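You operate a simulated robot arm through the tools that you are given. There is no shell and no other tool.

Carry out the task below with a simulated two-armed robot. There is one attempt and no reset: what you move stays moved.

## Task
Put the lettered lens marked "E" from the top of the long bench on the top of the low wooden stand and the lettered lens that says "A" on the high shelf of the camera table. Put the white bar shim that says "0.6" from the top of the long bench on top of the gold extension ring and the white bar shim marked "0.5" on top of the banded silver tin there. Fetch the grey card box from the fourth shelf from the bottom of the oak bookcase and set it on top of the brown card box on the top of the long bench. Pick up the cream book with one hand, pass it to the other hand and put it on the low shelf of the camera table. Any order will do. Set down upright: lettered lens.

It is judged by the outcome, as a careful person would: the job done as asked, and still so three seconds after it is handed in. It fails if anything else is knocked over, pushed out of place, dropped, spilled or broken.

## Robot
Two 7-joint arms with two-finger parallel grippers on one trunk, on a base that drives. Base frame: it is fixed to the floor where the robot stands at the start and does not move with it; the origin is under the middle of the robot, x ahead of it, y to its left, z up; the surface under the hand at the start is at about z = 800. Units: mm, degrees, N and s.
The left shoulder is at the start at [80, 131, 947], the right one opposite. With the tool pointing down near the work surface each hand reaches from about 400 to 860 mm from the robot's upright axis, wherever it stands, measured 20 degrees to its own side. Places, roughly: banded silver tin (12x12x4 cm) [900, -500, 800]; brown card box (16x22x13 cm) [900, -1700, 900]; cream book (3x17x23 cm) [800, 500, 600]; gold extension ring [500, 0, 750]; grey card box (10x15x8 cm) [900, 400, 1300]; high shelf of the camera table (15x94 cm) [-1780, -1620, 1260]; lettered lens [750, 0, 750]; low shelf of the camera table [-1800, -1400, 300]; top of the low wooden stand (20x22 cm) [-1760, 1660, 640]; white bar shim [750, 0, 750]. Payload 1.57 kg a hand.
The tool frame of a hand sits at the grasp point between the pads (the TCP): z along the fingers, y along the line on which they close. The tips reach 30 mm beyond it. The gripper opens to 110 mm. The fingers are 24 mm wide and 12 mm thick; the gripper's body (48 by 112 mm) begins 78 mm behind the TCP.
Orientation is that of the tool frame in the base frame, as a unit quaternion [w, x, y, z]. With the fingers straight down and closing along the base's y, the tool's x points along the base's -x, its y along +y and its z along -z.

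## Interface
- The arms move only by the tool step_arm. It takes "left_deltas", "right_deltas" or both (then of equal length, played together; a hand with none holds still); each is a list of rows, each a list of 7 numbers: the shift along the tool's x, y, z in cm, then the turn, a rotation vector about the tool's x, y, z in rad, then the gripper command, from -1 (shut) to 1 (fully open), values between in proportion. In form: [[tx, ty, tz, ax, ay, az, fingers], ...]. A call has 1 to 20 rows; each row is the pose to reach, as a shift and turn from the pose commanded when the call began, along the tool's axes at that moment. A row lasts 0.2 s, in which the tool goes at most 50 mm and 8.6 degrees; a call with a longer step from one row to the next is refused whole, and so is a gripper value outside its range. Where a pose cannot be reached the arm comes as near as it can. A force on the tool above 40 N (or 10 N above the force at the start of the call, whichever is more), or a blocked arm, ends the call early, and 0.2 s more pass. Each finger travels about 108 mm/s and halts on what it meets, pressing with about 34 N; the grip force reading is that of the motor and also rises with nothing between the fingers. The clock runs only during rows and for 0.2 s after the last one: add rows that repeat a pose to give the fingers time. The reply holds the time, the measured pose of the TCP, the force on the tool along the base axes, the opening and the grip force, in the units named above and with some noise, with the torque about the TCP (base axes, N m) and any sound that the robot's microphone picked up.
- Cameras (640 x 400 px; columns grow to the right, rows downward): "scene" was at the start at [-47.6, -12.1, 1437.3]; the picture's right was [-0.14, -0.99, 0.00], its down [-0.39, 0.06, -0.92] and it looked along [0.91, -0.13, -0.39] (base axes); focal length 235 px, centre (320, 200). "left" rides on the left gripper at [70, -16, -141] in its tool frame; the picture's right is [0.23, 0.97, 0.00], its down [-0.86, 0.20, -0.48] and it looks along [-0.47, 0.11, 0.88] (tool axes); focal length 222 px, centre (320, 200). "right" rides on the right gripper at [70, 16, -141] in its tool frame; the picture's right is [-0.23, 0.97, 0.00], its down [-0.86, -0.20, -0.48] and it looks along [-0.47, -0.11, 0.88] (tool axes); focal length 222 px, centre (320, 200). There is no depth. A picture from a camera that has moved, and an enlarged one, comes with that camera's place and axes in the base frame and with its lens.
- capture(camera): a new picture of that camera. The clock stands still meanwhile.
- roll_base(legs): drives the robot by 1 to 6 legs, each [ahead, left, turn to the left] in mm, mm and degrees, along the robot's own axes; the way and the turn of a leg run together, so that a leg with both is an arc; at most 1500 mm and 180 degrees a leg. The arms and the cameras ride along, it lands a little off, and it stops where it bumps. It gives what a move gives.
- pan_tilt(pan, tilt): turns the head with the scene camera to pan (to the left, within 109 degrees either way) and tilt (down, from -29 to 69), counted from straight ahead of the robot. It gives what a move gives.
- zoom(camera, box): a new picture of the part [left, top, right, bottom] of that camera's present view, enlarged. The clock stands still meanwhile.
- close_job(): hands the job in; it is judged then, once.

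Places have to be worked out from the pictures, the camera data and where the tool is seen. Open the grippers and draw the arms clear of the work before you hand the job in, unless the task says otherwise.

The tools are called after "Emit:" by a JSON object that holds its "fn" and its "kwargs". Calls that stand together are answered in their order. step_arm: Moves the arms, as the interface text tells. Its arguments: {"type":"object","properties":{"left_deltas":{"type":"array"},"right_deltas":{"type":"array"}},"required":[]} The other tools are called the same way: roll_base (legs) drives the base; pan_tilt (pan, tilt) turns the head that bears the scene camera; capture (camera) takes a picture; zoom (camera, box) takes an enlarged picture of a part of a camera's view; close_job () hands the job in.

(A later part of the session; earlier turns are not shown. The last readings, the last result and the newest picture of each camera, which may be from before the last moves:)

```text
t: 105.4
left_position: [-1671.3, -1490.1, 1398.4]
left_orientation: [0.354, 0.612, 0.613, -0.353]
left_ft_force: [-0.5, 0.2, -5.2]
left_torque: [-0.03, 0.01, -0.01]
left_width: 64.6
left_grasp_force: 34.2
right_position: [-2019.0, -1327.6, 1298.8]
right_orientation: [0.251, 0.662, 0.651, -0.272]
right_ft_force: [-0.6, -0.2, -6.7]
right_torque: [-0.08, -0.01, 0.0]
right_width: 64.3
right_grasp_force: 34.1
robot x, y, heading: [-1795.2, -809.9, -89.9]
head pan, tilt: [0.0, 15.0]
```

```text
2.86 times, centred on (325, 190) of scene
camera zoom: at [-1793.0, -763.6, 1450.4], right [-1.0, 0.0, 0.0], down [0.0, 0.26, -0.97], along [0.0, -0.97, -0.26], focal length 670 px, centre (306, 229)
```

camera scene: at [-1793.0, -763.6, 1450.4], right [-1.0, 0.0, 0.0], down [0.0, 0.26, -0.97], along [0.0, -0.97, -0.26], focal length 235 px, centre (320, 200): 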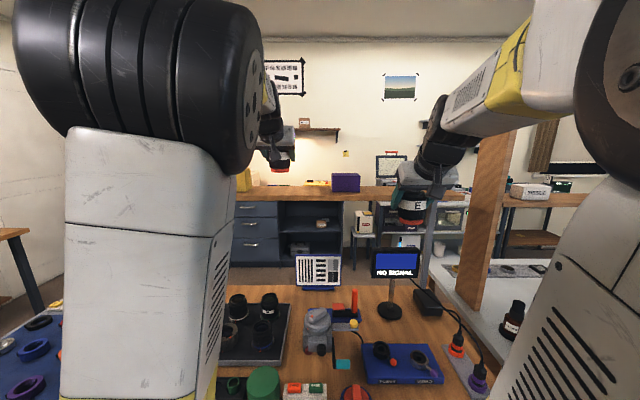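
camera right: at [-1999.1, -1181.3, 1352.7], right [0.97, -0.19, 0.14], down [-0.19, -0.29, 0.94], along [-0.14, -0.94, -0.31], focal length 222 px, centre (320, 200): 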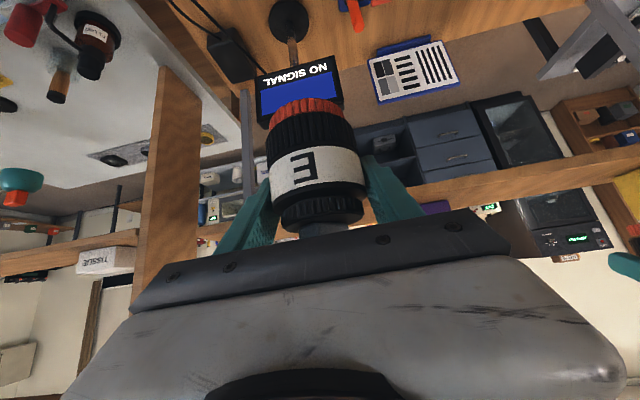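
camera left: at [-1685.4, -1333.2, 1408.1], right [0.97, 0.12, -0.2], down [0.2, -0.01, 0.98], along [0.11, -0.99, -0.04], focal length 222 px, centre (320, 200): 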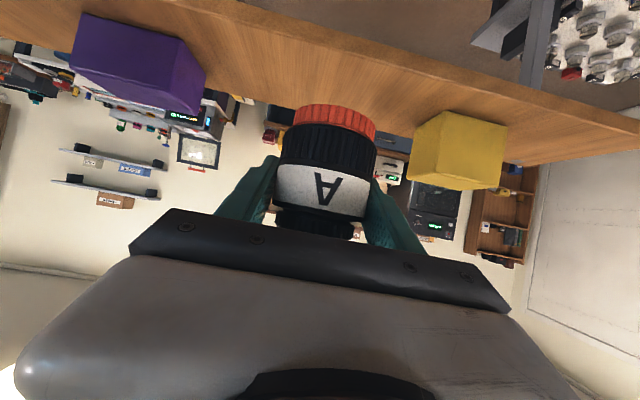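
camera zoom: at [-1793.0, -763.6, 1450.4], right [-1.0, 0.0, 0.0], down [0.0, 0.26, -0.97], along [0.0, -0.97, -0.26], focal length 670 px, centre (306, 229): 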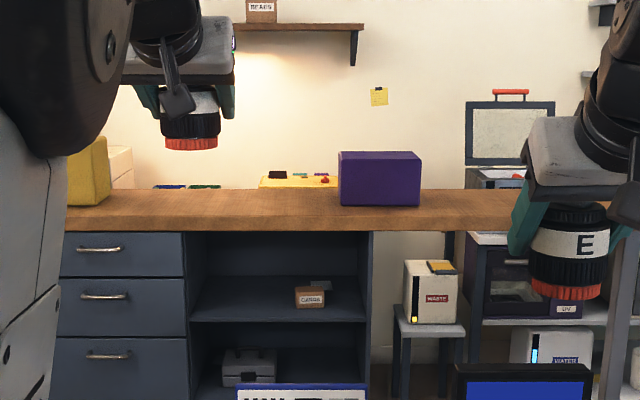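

Shelf front edge ≈ y -1540, top ≈1262. I move A forward 120 mm above the shelf, then lower to ~15 mm above it.

Emit:
{"fn": "step_arm", "kwargs": {"left_deltas": [[-2, 0, 3.5, 0, 0, 0, -1], [-4, 0, 7, 0, 0, 0, -1], [-6.1, 0, 10.6, 0, 0, 0, -1], [-3.1, 0, 12.4, 0, 0, 0, -1], [-0.2, 0, 14, 0, 0, 0, -1], [-0.2, 0, 14, 0, 0, 0, -1]]}}

Emit:
{"fn": "capture", "kwargs": {"camera": "left"}}

Emit:
{"fn": "zoom", "kwargs": {"camera": "scene", "box": [225, 120, 425, 260]}}

```text
t: 106.8
left_position: [-1668.7, -1610.8, 1328.9]
left_orientation: [0.354, 0.611, 0.614, -0.353]
left_ft_force: [-0.8, 0.5, -5.5]
left_torque: [-0.05, -0.03, 0.0]
left_width: 64.3
left_grasp_force: 33.7
right_position: [-2019.1, -1329.4, 1299.0]
right_orientation: [0.252, 0.661, 0.653, -0.271]
right_ft_force: [0.0, 0.0, -5.0]
right_torque: [-0.02, -0.04, 0.04]
right_width: 64.5
right_grasp_force: 34.5
robot x, y, heading: [-1793.4, -808.1, -90.0]
head pan, tilt: [0.0, 15.0]
```

```text
taken
camera left: at [-1684.2, -1455.1, 1339.5], right [0.97, 0.12, -0.2], down [0.2, -0.01, 0.98], along [0.11, -0.99, -0.04], focal length 222 px, centre (320, 200)
```

left: 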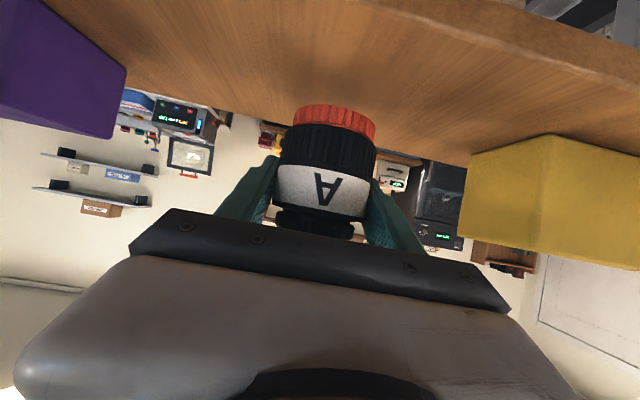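

```text
2.86 times, centred on (325, 190) of scene
camera zoom: at [-1792.9, -763.8, 1450.4], right [-1.0, 0.0, 0.0], down [0.0, 0.26, -0.97], along [0.0, -0.97, -0.26], focal length 670 px, centre (306, 229)
```

zoom: 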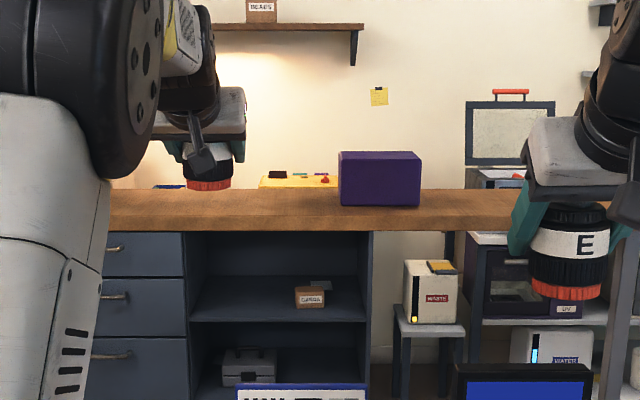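

Centred over the shelf. Lower 12 mm then in small steps until contact.

Emit:
{"fn": "step_arm", "kwargs": {"left_deltas": [[0.52, 0, 0.3, 0, 0, 0, -1], [1.04, 0, 0.6, 0, 0, 0, -1], [1.3, 0, 0.75, 0, 0, 0, -1], [1.3, 0, 0.75, 0, 0, 0, -1]]}}

Emit:
{"fn": "step_arm", "kwargs": {"left_deltas": [[0.13, 0, 0.075, 0, 0, 0, -1], [0.13, 0, 0.075, 0, 0, 0, -1]]}}

Emit:
{"fn": "step_arm", "kwargs": {"left_deltas": [[0.13, 0, 0.075, 0, 0, 0, -1], [0.13, 0, 0.075, 0, 0, 0, -1]]}}

```text
t: 107.8
left_position: [-1668.9, -1612.2, 1313.1]
left_orientation: [0.354, 0.611, 0.614, -0.353]
left_ft_force: [0.5, -0.3, -5.8]
left_torque: [-0.03, 0.01, 0.01]
left_width: 64.5
left_grasp_force: 34.3
right_position: [-2019.6, -1329.7, 1298.7]
right_orientation: [0.251, 0.662, 0.652, -0.271]
right_ft_force: [0.2, -0.7, -5.3]
right_torque: [-0.08, 0.02, -0.02]
right_width: 64.4
right_grasp_force: 34.1
robot x, y, heading: [-1791.3, -809.3, -90.1]
head pan, tilt: [0.0, 15.0]
```

```text
t: 108.4
left_position: [-1670.2, -1610.5, 1313.1]
left_orientation: [0.354, 0.611, 0.614, -0.352]
left_ft_force: [0.1, 0.0, -5.2]
left_torque: [0.0, 0.02, -0.02]
left_width: 64.6
left_grasp_force: 34.3
right_position: [-2019.5, -1329.2, 1299.1]
right_orientation: [0.252, 0.662, 0.652, -0.271]
right_ft_force: [-0.7, 0.4, -6.3]
right_torque: [-0.07, -0.02, 0.02]
right_width: 64.8
right_grasp_force: 33.9
robot x, y, heading: [-1791.2, -809.7, -89.9]
head pan, tilt: [0.0, 15.0]
```

```text
t: 109.0
left_position: [-1668.4, -1611.1, 1311.4]
left_orientation: [0.354, 0.612, 0.614, -0.352]
left_ft_force: [0.3, 0.1, -5.4]
left_torque: [-0.06, -0.01, -0.01]
left_width: 64.5
left_grasp_force: 34.0
right_position: [-2019.7, -1328.1, 1298.4]
right_orientation: [0.251, 0.662, 0.652, -0.271]
right_ft_force: [-0.3, 0.6, -5.5]
right_torque: [-0.05, -0.01, 0.01]
right_width: 64.5
right_grasp_force: 34.5
robot x, y, heading: [-1791.6, -810.3, -90.0]
head pan, tilt: [0.0, 15.0]
```

Emit:
{"fn": "step_arm", "kwargs": {"left_deltas": [[0.13, 0, 0.075, 0, 0, 0, -1], [0.13, 0, 0.075, 0, 0, 0, -1]]}}

Emit:
{"fn": "step_arm", "kwargs": {"left_deltas": [[0.13, 0, 0.075, 0, 0, 0, -1], [0.13, 0, 0.075, 0, 0, 0, -1]]}}

Emit:
{"fn": "step_arm", "kwargs": {"left_deltas": [[0.09, 0, 0.05, 0, 0, 0, -1], [0.09, 0, 0.05, 0, 0, 0, -1]]}}

```text
t: 109.6
left_position: [-1669.2, -1612.7, 1309.5]
left_orientation: [0.354, 0.612, 0.614, -0.351]
left_ft_force: [0.2, 0.2, -4.4]
left_torque: [-0.05, 0.01, -0.02]
left_width: 64.5
left_grasp_force: 34.1
right_position: [-2018.5, -1328.6, 1296.4]
right_orientation: [0.252, 0.662, 0.652, -0.271]
right_ft_force: [0.3, 0.1, -4.9]
right_torque: [-0.04, 0.0, -0.01]
right_width: 64.7
right_grasp_force: 34.0
robot x, y, heading: [-1791.5, -810.0, -90.0]
head pan, tilt: [0.0, 15.0]
```

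```text
t: 110.2
left_position: [-1669.0, -1612.4, 1308.9]
left_orientation: [0.355, 0.61, 0.614, -0.353]
left_ft_force: [-0.5, -1.2, 1.3]
left_torque: [0.0, 0.07, -0.02]
left_width: 64.7
left_grasp_force: 34.2
right_position: [-2020.7, -1328.2, 1299.0]
right_orientation: [0.252, 0.662, 0.652, -0.272]
right_ft_force: [0.8, -0.4, -5.8]
right_torque: [-0.07, 0.01, 0.03]
right_width: 64.6
right_grasp_force: 34.0
robot x, y, heading: [-1791.7, -807.1, -89.7]
head pan, tilt: [0.0, 15.0]
```

```text
t: 110.8
left_position: [-1670.1, -1611.8, 1308.8]
left_orientation: [0.355, 0.611, 0.613, -0.353]
left_ft_force: [0.8, -1.6, 9.8]
left_torque: [0.06, 0.06, 0.0]
left_width: 64.6
left_grasp_force: 34.0
right_position: [-2019.4, -1327.4, 1299.0]
right_orientation: [0.252, 0.661, 0.653, -0.271]
right_ft_force: [0.3, -0.1, -5.7]
right_torque: [-0.04, -0.01, 0.0]
right_width: 64.3
right_grasp_force: 33.5
robot x, y, heading: [-1789.0, -810.5, -89.9]
head pan, tilt: [0.0, 15.0]
```

Contact established. Open the left gripper and retreat along the approach direction.

Emit:
{"fn": "step_arm", "kwargs": {"left_deltas": [[0, 0, 0, 0, 0, 0, 0.3], [0, 0, 0, 0, 0, 0, 0.6], [0, 0, 0, 0, 0, 0, 0.9], [0, 0, 0, 0, 0, 0, 1], [0, 0, -1, 0, 0, 0, 1], [0, 0, -4, 0, 0, 0, 1], [0, 0, -8, 0, 0, 0, 1], [0, 0, -12, 0, 0, 0, 1]]}}

Emit:
{"fn": "capture", "kwargs": {"camera": "left"}}

Emit:
{"fn": "zoom", "kwargs": {"camera": "scene", "box": [225, 120, 425, 260]}}

```text
t: 112.6
left_position: [-1670.5, -1508.8, 1366.3]
left_orientation: [0.354, 0.612, 0.614, -0.352]
left_ft_force: [0.2, 0.1, -0.3]
left_torque: [0.01, -0.03, -0.04]
left_width: 110.0
left_grasp_force: 0.1
right_position: [-2020.0, -1328.9, 1298.8]
right_orientation: [0.252, 0.662, 0.652, -0.271]
right_ft_force: [-0.7, 0.0, -5.1]
right_torque: [-0.01, -0.02, 0.03]
right_width: 64.4
right_grasp_force: 33.6
robot x, y, heading: [-1792.8, -811.8, -89.9]
head pan, tilt: [0.0, 15.0]
```

```text
taken
camera left: at [-1685.8, -1352.3, 1377.3], right [0.97, 0.12, -0.2], down [0.2, -0.01, 0.98], along [0.11, -0.99, -0.04], focal length 222 px, centre (320, 200)
```

left: 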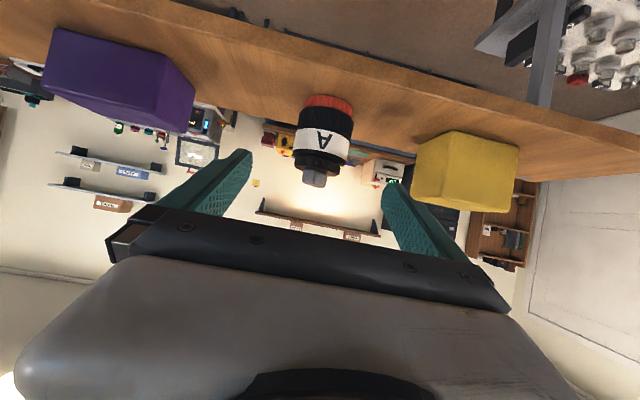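

```text
2.86 times, centred on (325, 190) of scene
camera zoom: at [-1793.1, -764.0, 1450.4], right [-1.0, 0.0, 0.0], down [0.0, 0.26, -0.97], along [0.0, -0.97, -0.26], focal length 670 px, centre (306, 229)
```

zoom: 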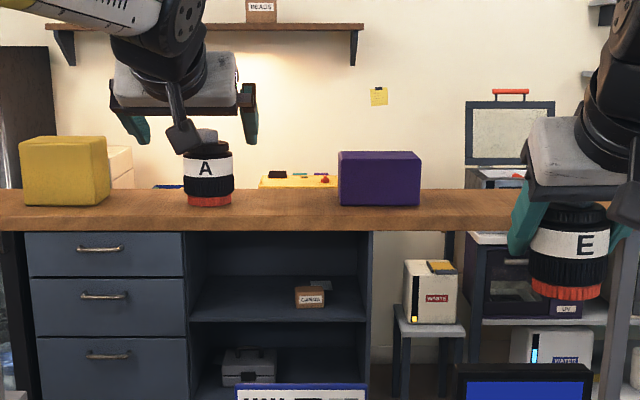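

Lens A stands on the high shelf. Now back away, turn around to face the wooden stand, approach to scout.

Emit:
{"fn": "roll_base", "kwargs": {"legs": [[-560, 0, 0], [0, 0, 180], [450, 0, 0]]}}

Emit:
{"fn": "pan_tilt", "kwargs": {"pan": 0, "tilt": 30}}

Emit:
{"fn": "capture", "kwargs": {"camera": "scene"}}

Emit:
{"fn": "capture", "kwargs": {"camera": "right"}}

```text
t: 125.4
left_position: [-1878.7, 903.6, 1367.9]
left_orientation: [0.359, -0.603, 0.622, 0.347]
left_ft_force: [0.1, -0.9, 0.7]
left_torque: [0.01, 0.0, -0.02]
left_width: 109.8
left_grasp_force: 0.0
right_position: [-1535.9, 711.4, 1299.0]
right_orientation: [0.275, -0.641, 0.673, 0.247]
right_ft_force: [-0.3, -0.2, -6.3]
right_torque: [0.03, 0.01, 0.01]
right_width: 64.3
right_grasp_force: 33.9
robot x, y, heading: [-1780.3, 204.0, 88.0]
head pan, tilt: [0.0, 15.0]
```

```text
t: 126.2
left_position: [-1878.4, 902.9, 1366.7]
left_orientation: [0.359, -0.603, 0.621, 0.348]
left_ft_force: [-0.6, -0.1, 0.5]
left_torque: [-0.02, 0.0, 0.0]
left_width: 109.9
left_grasp_force: 0.1
right_position: [-1534.3, 711.7, 1297.9]
right_orientation: [0.276, -0.64, 0.673, 0.247]
right_ft_force: [-0.9, -0.5, -5.6]
right_torque: [0.05, -0.01, -0.01]
right_width: 64.5
right_grasp_force: 34.3
robot x, y, heading: [-1776.2, 201.8, 88.3]
head pan, tilt: [0.0, 30.0]
```

```text
taken
camera scene: at [-1780.0, 153.5, 1426.3], right [1.0, -0.03, 0.0], down [-0.02, -0.5, -0.87], along [0.03, 0.87, -0.5], focal length 235 px, centre (320, 200)
```

scene: 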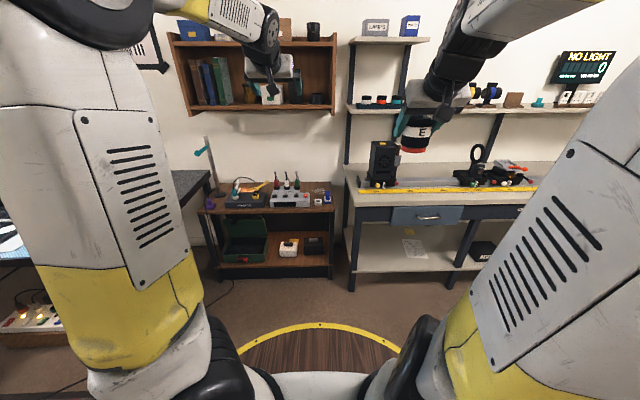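

```text
taken
camera right: at [-1561.2, 564.1, 1352.6], right [-0.97, 0.22, 0.14], down [0.2, 0.28, 0.94], along [0.17, 0.93, -0.32], focal length 222 px, centre (320, 200)
```

right: 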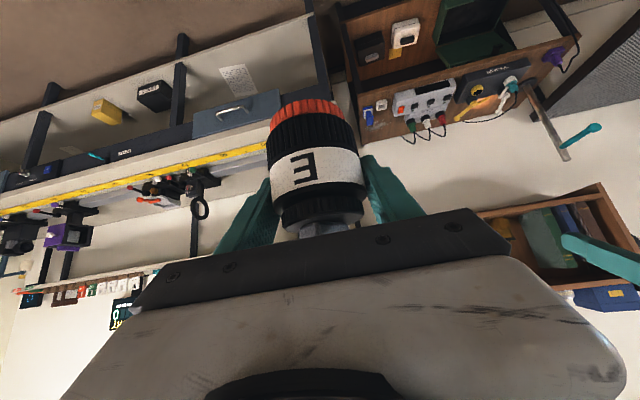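

The stand is ahead-left. Zoom on its top.

Emit:
{"fn": "zoom", "kwargs": {"camera": "scene", "box": [190, 150, 390, 290]}}

Emit:
{"fn": "zoom", "kwargs": {"camera": "right", "box": [320, 0, 600, 180]}}

Emit:
{"fn": "capture", "kwargs": {"camera": "left"}}

```text
2.86 times, centred on (290, 220) of scene
camera zoom: at [-1780.0, 153.5, 1426.3], right [1.0, -0.03, 0.0], down [-0.02, -0.5, -0.87], along [0.03, 0.87, -0.5], focal length 670 px, centre (406, 143)
```

zoom: 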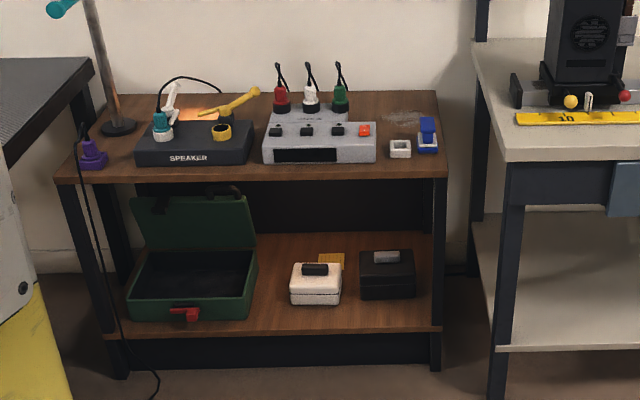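

```text
2.22 times, centred on (460, 90) of right
camera zoom: at [-1561.2, 564.1, 1352.6], right [-0.97, 0.22, 0.14], down [0.2, 0.28, 0.94], along [0.17, 0.93, -0.32], focal length 494 px, centre (9, 444)
```

zoom: 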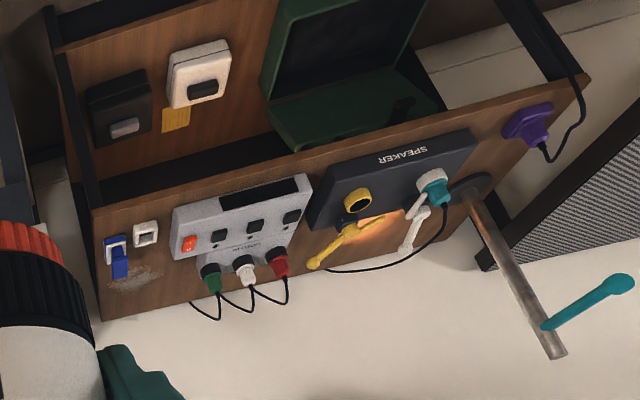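

```text
taken
camera left: at [-1865.7, 745.7, 1377.5], right [-0.98, -0.08, -0.2], down [-0.2, 0.02, 0.98], along [-0.08, 1.0, -0.04], focal length 222 px, centre (320, 200)
```

left: 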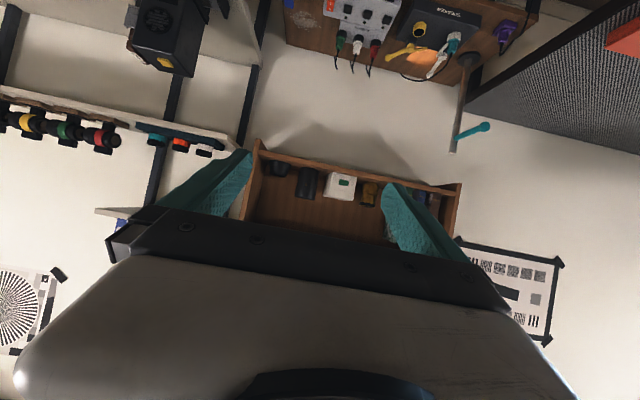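

Free spot on the stand top is ≈(-1745,1660) behind the small white and blue items. I first fold the left hand back (there's a wall shelf ahead), then drive to about (-1890,800).

Emit:
{"fn": "step_arm", "kwargs": {"left_deltas": [[1.8, 0.5, -3.1, 0, 0.13, 0, 1], [3.6, 1, -6.2, 0, 0.26, 0, 1], [5.4, 1.5, -9.3, 0, 0.39, 0, 1], [7.2, 2, -12.4, 0, 0.52, 0, 1], [9, 2.5, -15.5, 0, 0.65, 0, 1], [10.8, 3, -18.6, 0, 0.78, 0, 1], [12.6, 3.4, -21.8, 0, 0.91, 0, 1], [14.5, 3.7, -25.1, 0, 1.047, 0, 1]]}}

Emit:
{"fn": "roll_base", "kwargs": {"legs": [[0, 130, 1.8], [560, 0, 0]]}}

Emit:
{"fn": "capture", "kwargs": {"camera": "scene"}}

Emit:
{"fn": "capture", "kwargs": {"camera": "right"}}

```text
t: 128.0
left_position: [-1924.3, 616.2, 1366.7]
left_orientation: [-0.001, -0.697, 0.717, -0.001]
left_ft_force: [-0.2, 0.0, 0.7]
left_torque: [0.0, -0.01, 0.01]
left_width: 110.0
left_grasp_force: 0.1
right_position: [-1534.3, 710.4, 1298.2]
right_orientation: [0.276, -0.641, 0.673, 0.247]
right_ft_force: [-0.1, 0.1, -5.6]
right_torque: [0.03, 0.0, 0.0]
right_width: 64.4
right_grasp_force: 33.5
robot x, y, heading: [-1778.0, 198.7, 88.2]
head pan, tilt: [0.0, 30.0]
```

```text
t: 132.1
left_position: [-2063.9, 1174.0, 1366.5]
left_orientation: [0.001, 0.708, -0.706, 0.0]
left_ft_force: [-0.2, 0.5, 0.4]
left_torque: [0.02, -0.02, -0.04]
left_width: 110.0
left_grasp_force: 0.1
right_position: [-1679.8, 1280.1, 1298.7]
right_orientation: [0.271, -0.651, 0.663, 0.251]
right_ft_force: [-0.5, -0.5, -4.9]
right_torque: [0.03, 0.0, 0.0]
right_width: 64.5
right_grasp_force: 33.6
robot x, y, heading: [-1910.2, 762.9, 89.7]
head pan, tilt: [0.0, 30.0]
```

```text
taken
camera scene: at [-1906.9, 715.7, 1426.2], right [1.0, 0.0, 0.0], down [0.0, -0.5, -0.87], along [0.0, 0.87, -0.5], focal length 235 px, centre (320, 200)
```

scene: 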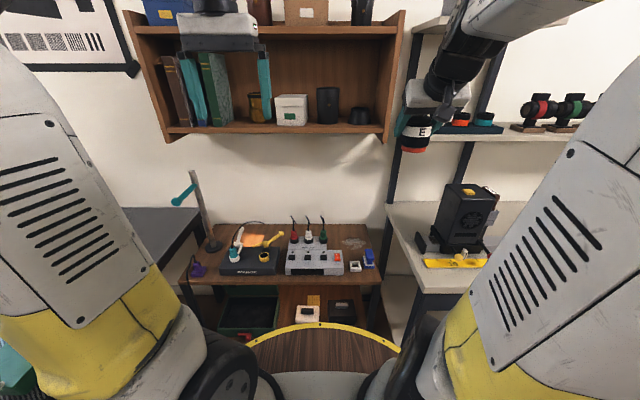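

```text
taken
camera right: at [-1701.1, 1132.9, 1352.6], right [-0.97, 0.19, 0.14], down [0.19, 0.29, 0.94], along [0.14, 0.94, -0.32], focal length 222 px, centre (320, 200)
```

right: 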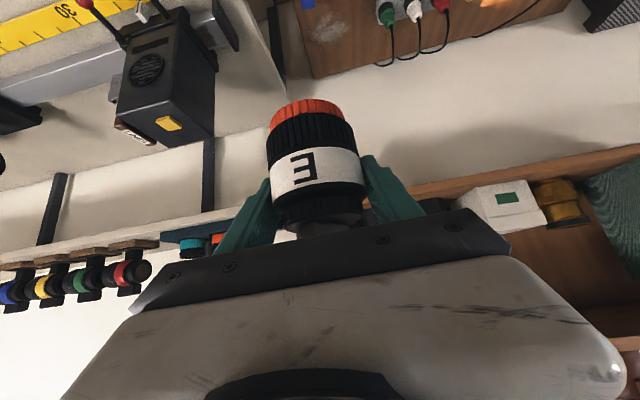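

Now I zoom on the stand's free corner again from this position for accuracy.

Emit:
{"fn": "zoom", "kwargs": {"camera": "scene", "box": [270, 200, 410, 310]}}

```text
3.64 times, centred on (340, 255) of scene
camera zoom: at [-1906.9, 715.7, 1426.2], right [1.0, 0.0, 0.0], down [0.0, -0.5, -0.87], along [0.0, 0.87, -0.5], focal length 853 px, centre (247, 0)
```

zoom: 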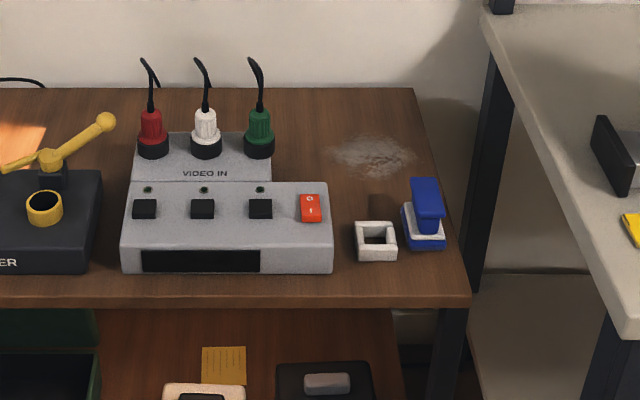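

Free area on the stand: x -1860…-1660, y 1550…1800, z≈640. I lower the right hand (E) in front of the stand to z≈900, shifting to x=-1745.

Emit:
{"fn": "step_arm", "kwargs": {"right_deltas": [[0, 3.5, 1, 0, 0, 0, -1], [2, 6.9, 3.5, 0, 0, 0, -1], [5, 7, 7, 0, 0, 0, -1], [8, 7, 10.5, 0, 0, 0, -1], [11, 7, 14, 0, 0, 0, -1], [14, 7.1, 17.6, 0, 0, 0, -1], [16.5, 7.2, 21.2, 0, 0, 0, -1], [19, 7.3, 25, 0, 0, 0, -1], [21.3, 7.4, 28.6, 0, 0, 0, -1], [23.7, 7.4, 32.2, 0, -0.016, 0, -1]]}}

Emit:
{"fn": "capture", "kwargs": {"camera": "right"}}

Emit:
{"fn": "capture", "kwargs": {"camera": "scene"}}

```text
t: 134.3
left_position: [-2065.7, 1171.9, 1367.4]
left_orientation: [0.0, 0.707, -0.707, 0.001]
left_ft_force: [0.1, -0.6, 0.2]
left_torque: [0.04, 0.04, 0.02]
left_width: 110.0
left_grasp_force: 0.0
right_position: [-1745.1, 1331.5, 898.5]
right_orientation: [0.276, -0.649, 0.66, 0.257]
right_ft_force: [0.3, 0.2, -4.9]
right_torque: [0.02, 0.03, -0.01]
right_width: 64.5
right_grasp_force: 34.5
robot x, y, heading: [-1908.6, 761.3, 90.1]
head pan, tilt: [0.0, 30.0]
```

```text
taken
camera right: at [-1766.0, 1183.1, 950.8], right [-0.97, 0.19, 0.14], down [0.19, 0.27, 0.94], along [0.14, 0.94, -0.3], focal length 222 px, centre (320, 200)
```

right: 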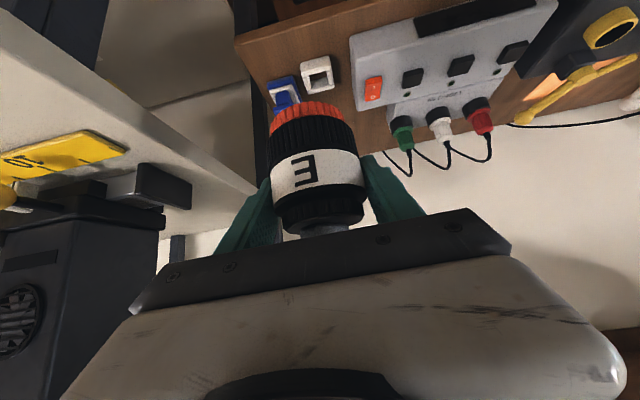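

```text
taken
camera scene: at [-1906.3, 715.5, 1426.2], right [1.0, 0.0, 0.0], down [0.0, -0.5, -0.87], along [0.0, 0.87, -0.5], focal length 235 px, centre (320, 200)
```

scene: 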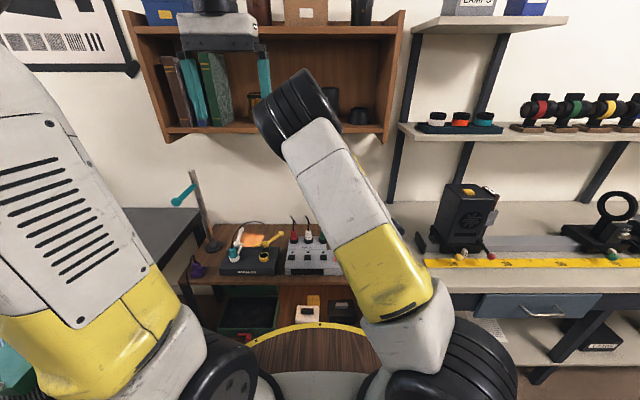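

Clear path. Move forward over the stand's free corner to z≈790.

Emit:
{"fn": "step_arm", "kwargs": {"right_deltas": [[-2, 0.1, 3.8, 0, 0, 0, -1], [-4, 0.2, 7.6, 0, 0, 0, -1], [-6, 0.4, 11.4, 0, 0, 0, -1], [-8, 0.5, 15.2, 0, 0, 0, -1], [-10, 0.6, 19, 0, 0, 0, -1], [-12, 0.8, 22.8, 0, 0, 0, -1], [-14, 0.9, 26.6, 0, 0, 0, -1], [-15.6, 1.0, 30.3, 0, 0, 0, -1], [-15.6, 1.0, 30.3, 0, 0, 0, -1]]}}

Emit:
{"fn": "capture", "kwargs": {"camera": "right"}}

Emit:
{"fn": "capture", "kwargs": {"camera": "scene"}}

```text
t: 136.3
left_position: [-2065.0, 1172.6, 1367.2]
left_orientation: [0.001, 0.709, -0.706, 0.0]
left_ft_force: [-0.6, 0.7, 0.0]
left_torque: [0.01, -0.01, -0.05]
left_width: 110.1
left_grasp_force: 0.2
right_position: [-1819.9, 1546.4, 857.0]
right_orientation: [0.276, -0.65, 0.66, 0.257]
right_ft_force: [0.4, -0.5, -5.1]
right_torque: [0.02, -0.02, 0.04]
right_width: 64.6
right_grasp_force: 33.8
right hand out of reach, approached as far as the arm can: row 4, 5, 6, 7, 8, 9
robot x, y, heading: [-1908.7, 763.1, 89.8]
head pan, tilt: [0.0, 30.0]
```

```text
taken
camera right: at [-1841.0, 1398.3, 909.4], right [-0.97, 0.19, 0.14], down [0.19, 0.27, 0.94], along [0.14, 0.94, -0.3], focal length 222 px, centre (320, 200)
```

right: 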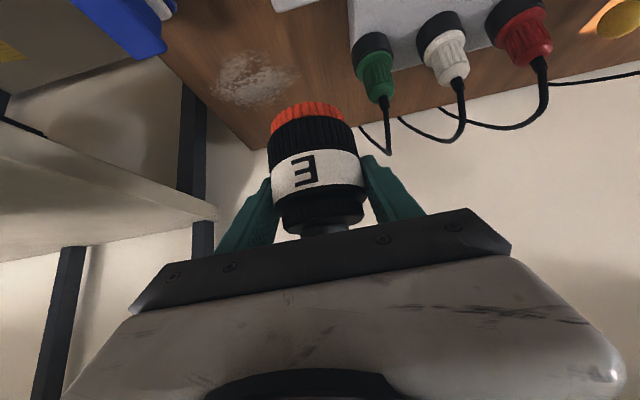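

```text
taken
camera scene: at [-1907.0, 715.9, 1426.2], right [1.0, 0.0, 0.0], down [0.0, -0.5, -0.87], along [0.0, 0.87, -0.5], focal length 235 px, centre (320, 200)
```

scene: 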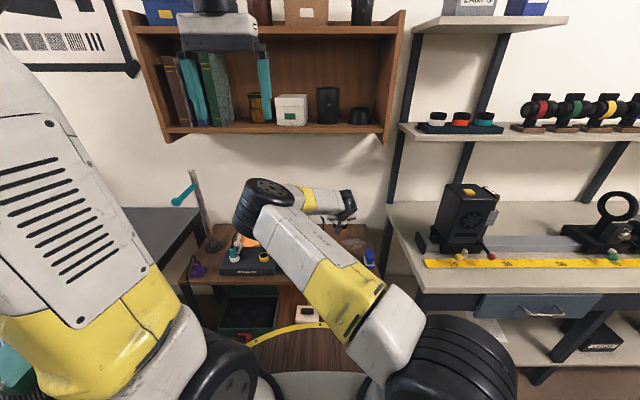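

Out of reach in this elbow posture (target is outboard of the shoulder). I retreat up and back, then rotate the base right ~13° so the target lies inboard, like at pick-up.

Emit:
{"fn": "step_arm", "kwargs": {"right_deltas": [[0.5, -0.1, -4, 0, 0, 0, -1], [1, -0.2, -8, 0, 0, 0, -1], [1.5, -0.4, -12, 0, 0, 0, -1], [2, -0.5, -16, 0, 0, 0, -1], [2.5, -0.6, -20, 0, 0, 0, -1], [3, -0.8, -24, 0, 0, 0, -1], [3.5, -0.9, -28, 0, 0, 0, -1], [4, -1, -32, 0, 0, 0, -1], [4.5, -1.2, -36, 0, 0, 0, -1], [5, -1.3, -41, 0, 0, 0, -1]]}}

Emit:
{"fn": "capture", "kwargs": {"camera": "scene"}}

```text
refused: row 10 steps farther than a row can; nothing moved
```

```text
taken
camera scene: at [-1907.0, 715.9, 1426.2], right [1.0, 0.0, 0.0], down [0.0, -0.5, -0.87], along [0.0, 0.87, -0.5], focal length 235 px, centre (320, 200)
```

scene: 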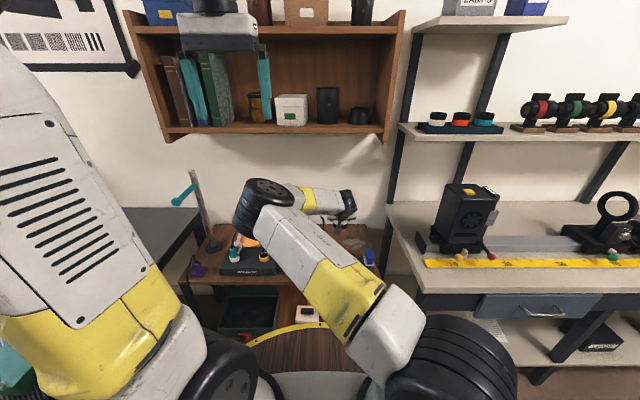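

Resend with an extra row.

Emit:
{"fn": "step_arm", "kwargs": {"right_deltas": [[0.5, -0.1, -4, 0, 0, 0, -1], [1, -0.2, -8, 0, 0, 0, -1], [1.5, -0.4, -12, 0, 0, 0, -1], [2, -0.5, -16, 0, 0, 0, -1], [2.5, -0.6, -20, 0, 0, 0, -1], [3, -0.8, -24, 0, 0, 0, -1], [3.5, -0.9, -28, 0, 0, 0, -1], [4, -1, -32, 0, 0, 0, -1], [4.5, -1.2, -36, 0, 0, 0, -1], [5, -1.3, -40, 0, 0, 0, -1], [5, -1.3, -41, 0, 0, 0, -1]]}}

Emit:
{"fn": "capture", "kwargs": {"camera": "scene"}}

```text
t: 138.7
left_position: [-2066.2, 1173.6, 1367.6]
left_orientation: [0.001, 0.707, -0.707, 0.001]
left_ft_force: [-0.4, -0.4, 0.0]
left_torque: [0.0, -0.01, -0.03]
left_width: 109.9
left_grasp_force: 0.0
right_position: [-1818.9, 1223.1, 1109.8]
right_orientation: [0.264, -0.649, 0.667, 0.255]
right_ft_force: [0.4, 0.7, -5.4]
right_torque: [0.06, -0.02, -0.02]
right_width: 64.4
right_grasp_force: 34.3
robot x, y, heading: [-1906.9, 761.7, 89.8]
head pan, tilt: [0.0, 30.0]
```

```text
taken
camera scene: at [-1890.0, 714.0, 1425.6], right [0.98, -0.19, 0.0], down [-0.1, -0.5, -0.86], along [0.16, 0.85, -0.51], focal length 235 px, centre (320, 200)
```

scene: 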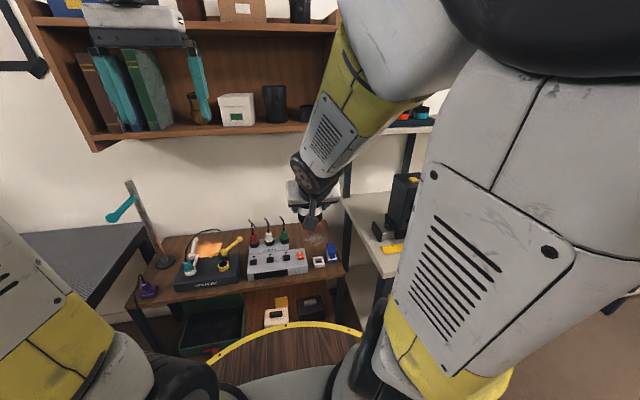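

The head view has shifted – the right elbow may be pressing the head. I re-read the head state by commanding it, looking left/away from the arm.

Emit:
{"fn": "pan_tilt", "kwargs": {"pan": 0, "tilt": 30}}

Emit:
{"fn": "capture", "kwargs": {"camera": "scene"}}

Emit:
{"fn": "capture", "kwargs": {"camera": "right"}}

```text
t: 139.3
left_position: [-2066.2, 1172.3, 1366.8]
left_orientation: [0.0, 0.708, -0.706, 0.0]
left_ft_force: [0.3, -0.4, 0.8]
left_torque: [0.03, -0.03, 0.02]
left_width: 109.7
left_grasp_force: 0.1
right_position: [-1818.5, 1222.3, 1109.3]
right_orientation: [0.263, -0.65, 0.666, 0.255]
right_ft_force: [-0.1, 0.1, -4.8]
right_torque: [0.05, -0.05, 0.02]
right_width: 64.6
right_grasp_force: 33.5
robot x, y, heading: [-1904.2, 763.7, 90.0]
head pan, tilt: [0.0, 30.0]
```

```text
taken
camera scene: at [-1889.6, 713.8, 1425.1], right [0.98, -0.19, 0.0], down [-0.1, -0.5, -0.86], along [0.17, 0.84, -0.51], focal length 235 px, centre (320, 200)
```

scene: 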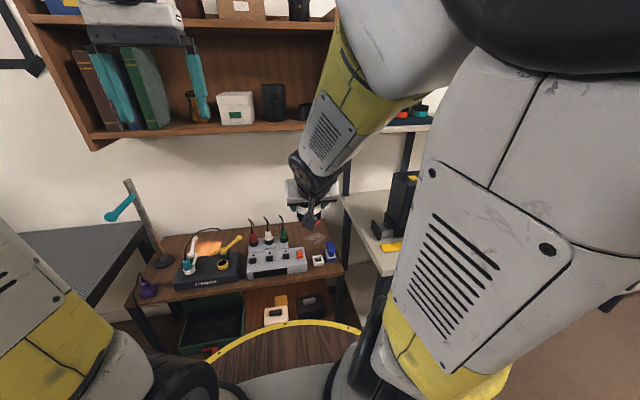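

```text
taken
camera right: at [-1839.8, 1075.1, 1165.1], right [-0.97, 0.19, 0.15], down [0.2, 0.29, 0.93], along [0.13, 0.94, -0.32], focal length 222 px, centre (320, 200)
```

right: 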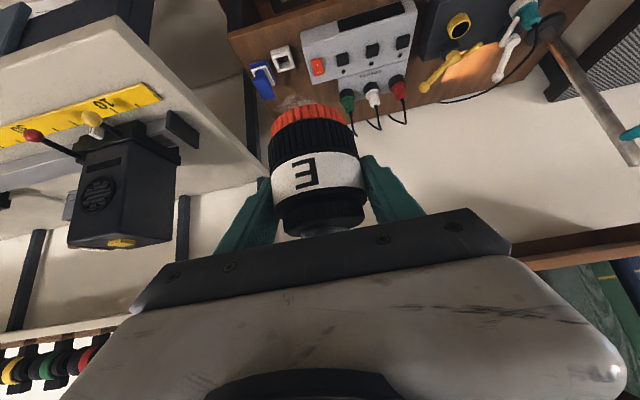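

The right elbow is nudging the head. I move the right hand outward/forward to free it.

Emit:
{"fn": "step_arm", "kwargs": {"right_deltas": [[-2.2, -2.5, 0.9, 0, 0, 0, -1], [-4.4, -5, 1.9, 0, 0, 0, -1], [-6.5, -7.5, 2.8, 0, 0, 0, -1], [-8.7, -10, 3.8, 0, 0, 0, -1], [-10.9, -12.5, 4.7, 0, 0, 0, -1]]}}

Emit:
{"fn": "capture", "kwargs": {"camera": "scene"}}

```text
t: 140.5
left_position: [-2065.2, 1172.2, 1367.3]
left_orientation: [0.001, 0.707, -0.707, 0.0]
left_ft_force: [0.7, -0.6, -0.8]
left_torque: [0.01, 0.02, -0.02]
left_width: 110.1
left_grasp_force: 0.1
right_position: [-1693.1, 1329.0, 1162.2]
right_orientation: [0.277, -0.65, 0.66, 0.256]
right_ft_force: [0.4, 0.0, -5.4]
right_torque: [0.01, -0.03, 0.0]
right_width: 64.4
right_grasp_force: 33.6
robot x, y, heading: [-1907.7, 762.9, 89.8]
head pan, tilt: [0.0, 30.0]
```

```text
taken
camera scene: at [-1907.1, 715.6, 1426.2], right [1.0, 0.0, 0.0], down [0.0, -0.5, -0.87], along [0.0, 0.87, -0.5], focal length 235 px, centre (320, 200)
```

scene: 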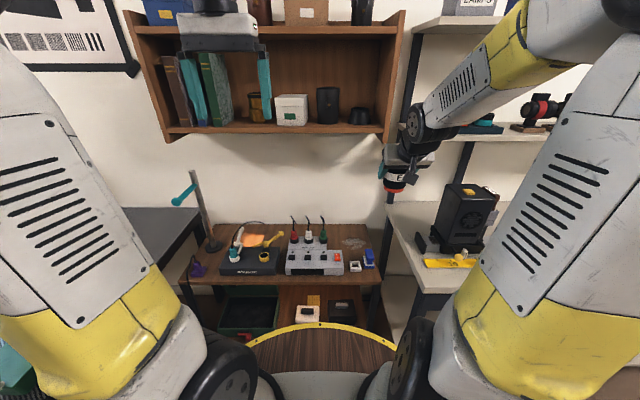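

Elbow is back in its outer posture. I now approach diagonally (forward-down, staying extended) toward the stand.

Emit:
{"fn": "step_arm", "kwargs": {"right_deltas": [[0.1, 0.7, 4.4, 0, 0, 0, -1], [0.2, 1.4, 8.8, 0, 0, 0, -1], [0.3, 2.1, 13.2, 0, 0, 0, -1], [0.4, 2.8, 17.6, 0, 0, 0, -1], [0.5, 3.4, 22, 0, 0, 0, -1]]}}

Emit:
{"fn": "capture", "kwargs": {"camera": "scene"}}

Emit:
{"fn": "capture", "kwargs": {"camera": "right"}}

```text
t: 141.7
left_position: [-2066.4, 1172.9, 1367.2]
left_orientation: [0.001, 0.708, -0.706, 0.001]
left_ft_force: [0.2, 0.8, -0.5]
left_torque: [0.04, 0.0, 0.02]
left_width: 109.9
left_grasp_force: 0.0
right_position: [-1720.0, 1481.8, 1000.1]
right_orientation: [0.277, -0.649, 0.66, 0.258]
right_ft_force: [-0.3, -0.3, -5.0]
right_torque: [0.03, 0.01, -0.02]
right_width: 64.5
right_grasp_force: 33.6
robot x, y, heading: [-1910.2, 764.4, 89.7]
head pan, tilt: [0.0, 30.0]
```

```text
taken
camera scene: at [-1907.0, 715.4, 1426.2], right [1.0, 0.0, 0.0], down [0.0, -0.5, -0.87], along [0.0, 0.87, -0.5], focal length 235 px, centre (320, 200)
```

scene: 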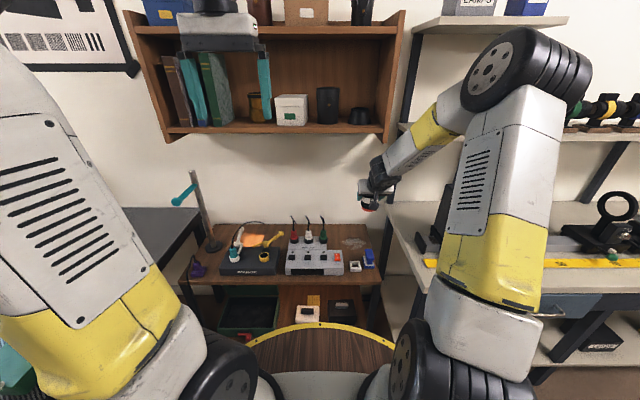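

```text
taken
camera right: at [-1741.1, 1333.0, 1052.1], right [-0.97, 0.19, 0.14], down [0.19, 0.27, 0.94], along [0.14, 0.94, -0.3], focal length 222 px, centre (320, 200)
```

right: 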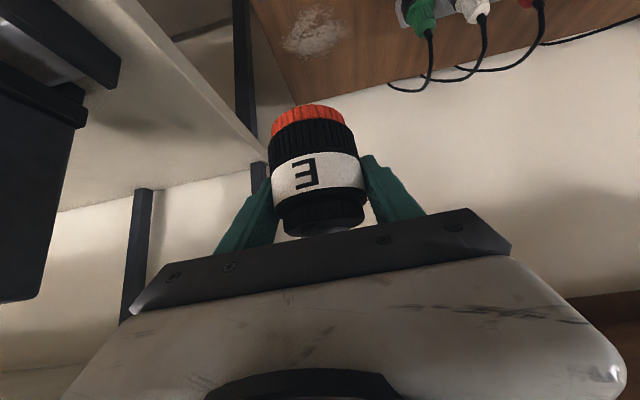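

Good posture. Continue to (-1745,1655,790).

Emit:
{"fn": "step_arm", "kwargs": {"right_deltas": [[0.4, 0.6, 4.5, 0, 0, 0, -1], [0.8, 1.2, 9, 0, 0, 0, -1], [1.1, 1.7, 13.5, 0, 0, 0, -1], [1.5, 2.3, 18, 0, 0, 0, -1]]}}

Emit:
{"fn": "capture", "kwargs": {"camera": "scene"}}

Emit:
{"fn": "capture", "kwargs": {"camera": "right"}}

```text
t: 142.7
left_position: [-2065.3, 1173.6, 1367.5]
left_orientation: [0.001, 0.708, -0.707, 0.001]
left_ft_force: [-0.3, -0.3, -0.2]
left_torque: [0.06, -0.01, -0.02]
left_width: 110.2
left_grasp_force: 0.0
right_position: [-1735.9, 1598.3, 859.7]
right_orientation: [0.277, -0.649, 0.661, 0.257]
right_ft_force: [-0.5, 0.0, -3.8]
right_torque: [0.0, 0.02, 0.01]
right_width: 64.4
right_grasp_force: 33.6
robot x, y, heading: [-1907.4, 766.9, 90.0]
head pan, tilt: [0.0, 30.0]
```

```text
taken
camera scene: at [-1906.8, 715.5, 1426.2], right [1.0, 0.0, 0.0], down [0.0, -0.5, -0.87], along [0.0, 0.87, -0.5], focal length 235 px, centre (320, 200)
```

scene: 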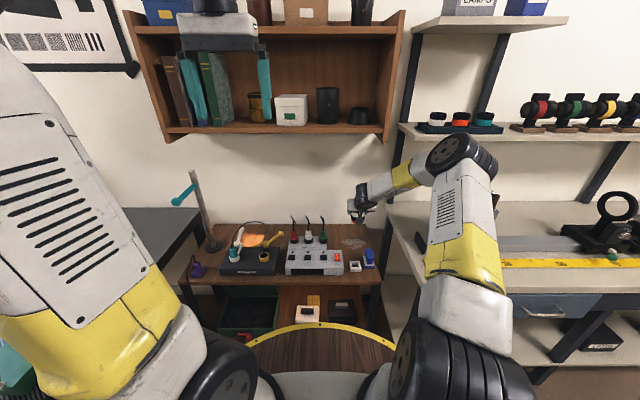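

```text
taken
camera right: at [-1757.5, 1448.5, 912.1], right [-0.97, 0.19, 0.14], down [0.19, 0.27, 0.94], along [0.14, 0.94, -0.3], focal length 222 px, centre (320, 200)
```

right: 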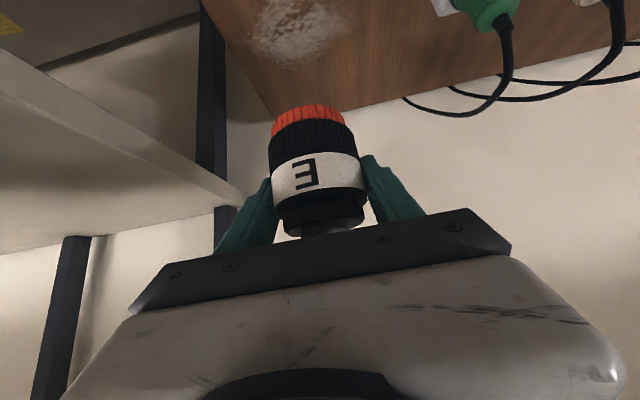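

Continue the last stretch above the free area.

Emit:
{"fn": "step_arm", "kwargs": {"right_deltas": [[0.35, 0.4, 3, 0, 0, 0, -1], [0.7, 0.8, 6, 0, 0, 0, -1], [1.0, 1.2, 8.7, 0, 0, 0, -1], [1.0, 1.2, 8.7, 0, 0, 0, -1]]}}

Emit:
{"fn": "zoom", "kwargs": {"camera": "scene", "box": [270, 180, 480, 310]}}

Emit:
{"fn": "capture", "kwargs": {"camera": "right"}}

```text
t: 143.7
left_position: [-2065.4, 1173.1, 1368.2]
left_orientation: [0.0, 0.708, -0.706, 0.001]
left_ft_force: [0.0, 0.5, -1.3]
left_torque: [0.0, -0.03, 0.01]
left_width: 110.1
left_grasp_force: 0.1
right_position: [-1746.4, 1651.1, 790.9]
right_orientation: [0.276, -0.65, 0.66, 0.257]
right_ft_force: [0.2, 0.4, -5.0]
right_torque: [0.04, 0.02, 0.0]
right_width: 64.4
right_grasp_force: 34.0
robot x, y, heading: [-1901.9, 764.3, 90.0]
head pan, tilt: [0.0, 30.0]
```

```text
3.05 times, centred on (375, 245) of scene
camera zoom: at [-1906.9, 716.0, 1426.2], right [1.0, 0.0, 0.0], down [0.0, -0.5, -0.87], along [0.0, 0.87, -0.5], focal length 715 px, centre (152, 63)
```

zoom: 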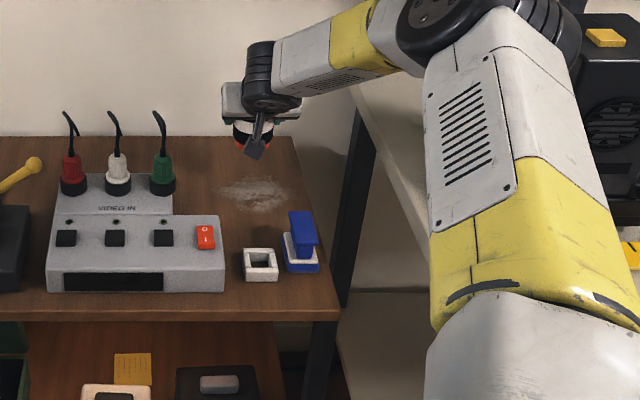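

```text
taken
camera right: at [-1767.6, 1502.5, 842.4], right [-0.97, 0.19, 0.14], down [0.19, 0.27, 0.94], along [0.14, 0.94, -0.3], focal length 222 px, centre (320, 200)
```

right: 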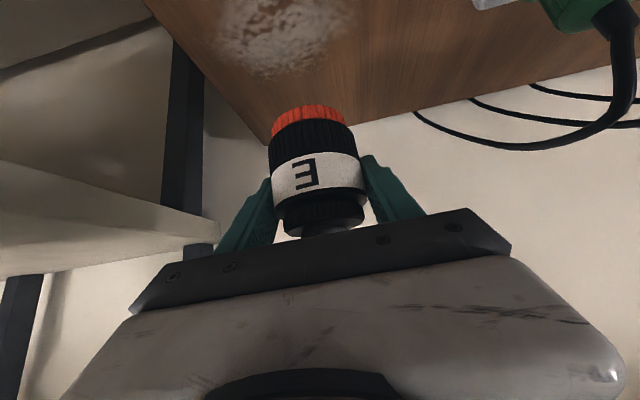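

Over the target. Lower straight down 80 mm.

Emit:
{"fn": "step_arm", "kwargs": {"right_deltas": [[1.9, 0.05, 1.9, 0, 0, 0, -1], [3.8, 0.1, 3.8, 0, 0, 0, -1], [5.6, 0.16, 5.7, 0, 0, 0, -1], [5.6, 0.16, 5.7, 0, 0, 0, -1]]}}

Emit:
{"fn": "zoom", "kwargs": {"camera": "scene", "box": [270, 180, 480, 310]}}

Emit:
{"fn": "capture", "kwargs": {"camera": "right"}}

```text
t: 144.7
left_position: [-2064.8, 1173.1, 1367.0]
left_orientation: [0.001, 0.708, -0.706, 0.001]
left_ft_force: [-0.1, -0.4, -0.7]
left_torque: [0.0, -0.01, -0.01]
left_width: 109.9
left_grasp_force: 0.0
right_position: [-1744.5, 1648.9, 712.3]
right_orientation: [0.276, -0.649, 0.66, 0.257]
right_ft_force: [0.3, 1.0, -5.8]
right_torque: [0.04, -0.05, 0.0]
right_width: 64.4
right_grasp_force: 34.2
robot x, y, heading: [-1908.4, 764.5, 90.1]
head pan, tilt: [0.0, 30.0]
```

```text
3.05 times, centred on (375, 245) of scene
camera zoom: at [-1906.9, 716.0, 1426.2], right [1.0, 0.0, 0.0], down [0.0, -0.5, -0.87], along [0.0, 0.87, -0.5], focal length 715 px, centre (152, 63)
```

zoom: 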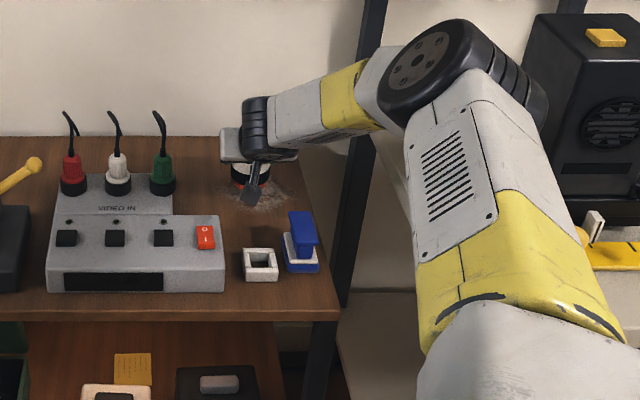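

```text
taken
camera right: at [-1766.8, 1501.8, 763.5], right [-0.97, 0.19, 0.14], down [0.19, 0.27, 0.94], along [0.14, 0.94, -0.3], focal length 222 px, centre (320, 200)
```

right: 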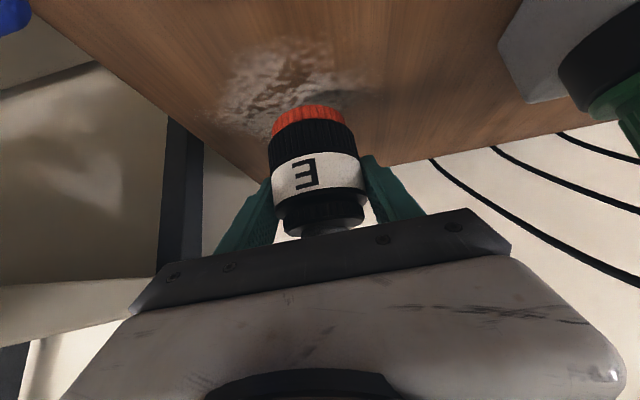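

Lower further in small steps until contact.

Emit:
{"fn": "step_arm", "kwargs": {"right_deltas": [[0.7, 0.02, 0.7, 0, 0, 0, -1], [1.0, 0.03, 1.0, 0, 0, 0, -1], [1.0, 0.03, 1.0, 0, 0, 0, -1]]}}

Emit:
{"fn": "step_arm", "kwargs": {"right_deltas": [[0.14, 0, 0.14, 0, 0, 0, -1], [0.14, 0, 0.14, 0, 0, 0, -1]]}}

Emit:
{"fn": "step_arm", "kwargs": {"right_deltas": [[0.14, 0, 0.14, 0, 0, 0, -1], [0.14, 0, 0.14, 0, 0, 0, -1]]}}

Emit:
{"fn": "step_arm", "kwargs": {"right_deltas": [[0.14, 0, 0.14, 0, 0, 0, -1], [0.14, 0, 0.14, 0, 0, 0, -1]]}}

```text
t: 145.5
left_position: [-2066.7, 1173.4, 1366.7]
left_orientation: [0.0, 0.708, -0.706, 0.001]
left_ft_force: [-0.2, -0.3, 0.8]
left_torque: [-0.01, -0.01, -0.04]
left_width: 109.9
left_grasp_force: 0.1
right_position: [-1745.6, 1650.1, 696.7]
right_orientation: [0.276, -0.649, 0.66, 0.258]
right_ft_force: [0.1, 0.2, -5.9]
right_torque: [0.01, 0.03, 0.02]
right_width: 64.6
right_grasp_force: 33.8
robot x, y, heading: [-1906.3, 766.7, 89.8]
head pan, tilt: [0.0, 30.0]
```

```text
t: 146.1
left_position: [-2064.8, 1173.3, 1367.7]
left_orientation: [0.001, 0.709, -0.706, 0.001]
left_ft_force: [-0.5, -0.4, -0.1]
left_torque: [-0.01, 0.01, -0.02]
left_width: 110.4
left_grasp_force: 0.0
right_position: [-1746.2, 1649.8, 695.7]
right_orientation: [0.277, -0.649, 0.66, 0.257]
right_ft_force: [-0.2, -0.8, -5.4]
right_torque: [0.03, 0.02, -0.01]
right_width: 64.1
right_grasp_force: 33.8
robot x, y, heading: [-1908.5, 758.6, 89.8]
head pan, tilt: [0.0, 30.0]
```

```text
t: 146.7
left_position: [-2065.7, 1172.9, 1367.2]
left_orientation: [0.0, 0.708, -0.707, 0.001]
left_ft_force: [0.6, 0.6, 0.9]
left_torque: [-0.01, -0.01, 0.03]
left_width: 110.1
left_grasp_force: 0.0
right_position: [-1745.8, 1649.6, 692.5]
right_orientation: [0.277, -0.649, 0.66, 0.257]
right_ft_force: [0.4, 0.6, -6.1]
right_torque: [0.05, 0.01, -0.03]
right_width: 64.4
right_grasp_force: 33.6
robot x, y, heading: [-1908.5, 763.9, 89.8]
head pan, tilt: [0.0, 30.0]
```

```text
t: 147.3
left_position: [-2066.9, 1174.1, 1366.6]
left_orientation: [0.0, 0.707, -0.707, 0.001]
left_ft_force: [0.5, 0.2, 0.7]
left_torque: [-0.02, -0.02, 0.03]
left_width: 109.9
left_grasp_force: 0.0
right_position: [-1746.2, 1649.6, 691.0]
right_orientation: [0.276, -0.65, 0.66, 0.257]
right_ft_force: [-0.3, 1.4, -4.2]
right_torque: [0.02, 0.04, 0.01]
right_width: 64.6
right_grasp_force: 34.1
robot x, y, heading: [-1906.7, 764.5, 90.1]
head pan, tilt: [0.0, 30.0]
```

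Emit:
{"fn": "step_arm", "kwargs": {"right_deltas": [[0.1, 0, 0.1, 0, 0, 0, -1], [0.1, 0, 0.1, 0, 0, 0, -1]]}}

Emit:
{"fn": "step_arm", "kwargs": {"right_deltas": [[0.07, 0, 0.07, 0, 0, 0, -1], [0.07, 0, 0.07, 0, 0, 0, -1]]}}

Emit:
{"fn": "capture", "kwargs": {"camera": "right"}}

```text
t: 147.9
left_position: [-2067.0, 1172.6, 1366.6]
left_orientation: [0.0, 0.708, -0.706, 0.001]
left_ft_force: [-0.4, 0.0, -0.3]
left_torque: [-0.02, 0.0, -0.01]
left_width: 110.0
left_grasp_force: 0.1
right_position: [-1746.9, 1649.8, 690.3]
right_orientation: [0.278, -0.648, 0.661, 0.257]
right_ft_force: [-0.5, -0.8, 2.6]
right_torque: [-0.08, 0.12, 0.0]
right_width: 64.5
right_grasp_force: 34.2
robot x, y, heading: [-1907.1, 765.1, 90.0]
head pan, tilt: [0.0, 30.0]
```

```text
t: 148.5
left_position: [-2065.3, 1173.2, 1366.5]
left_orientation: [0.001, 0.707, -0.707, 0.002]
left_ft_force: [0.0, -0.2, 0.2]
left_torque: [0.01, -0.02, 0.03]
left_width: 110.2
left_grasp_force: 0.0
right_position: [-1745.6, 1650.6, 690.6]
right_orientation: [0.277, -0.649, 0.66, 0.258]
right_ft_force: [-0.4, 0.6, 10.1]
right_torque: [-0.19, 0.3, 0.0]
right_width: 64.3
right_grasp_force: 33.6
robot x, y, heading: [-1903.8, 765.3, 89.9]
head pan, tilt: [0.0, 30.0]
```

```text
taken
camera right: at [-1767.3, 1501.6, 742.0], right [-0.97, 0.19, 0.14], down [0.19, 0.27, 0.94], along [0.14, 0.94, -0.3], focal length 222 px, centre (320, 200)
```

right: 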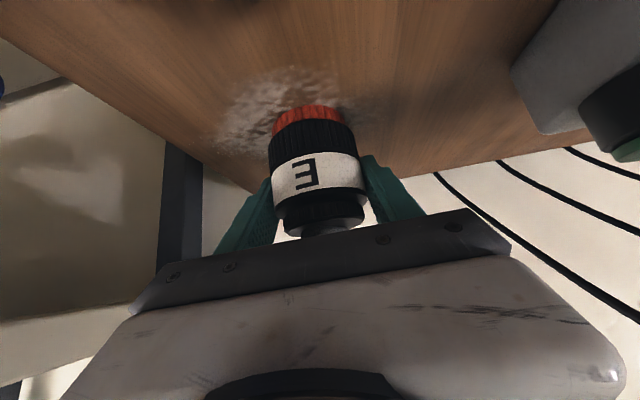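

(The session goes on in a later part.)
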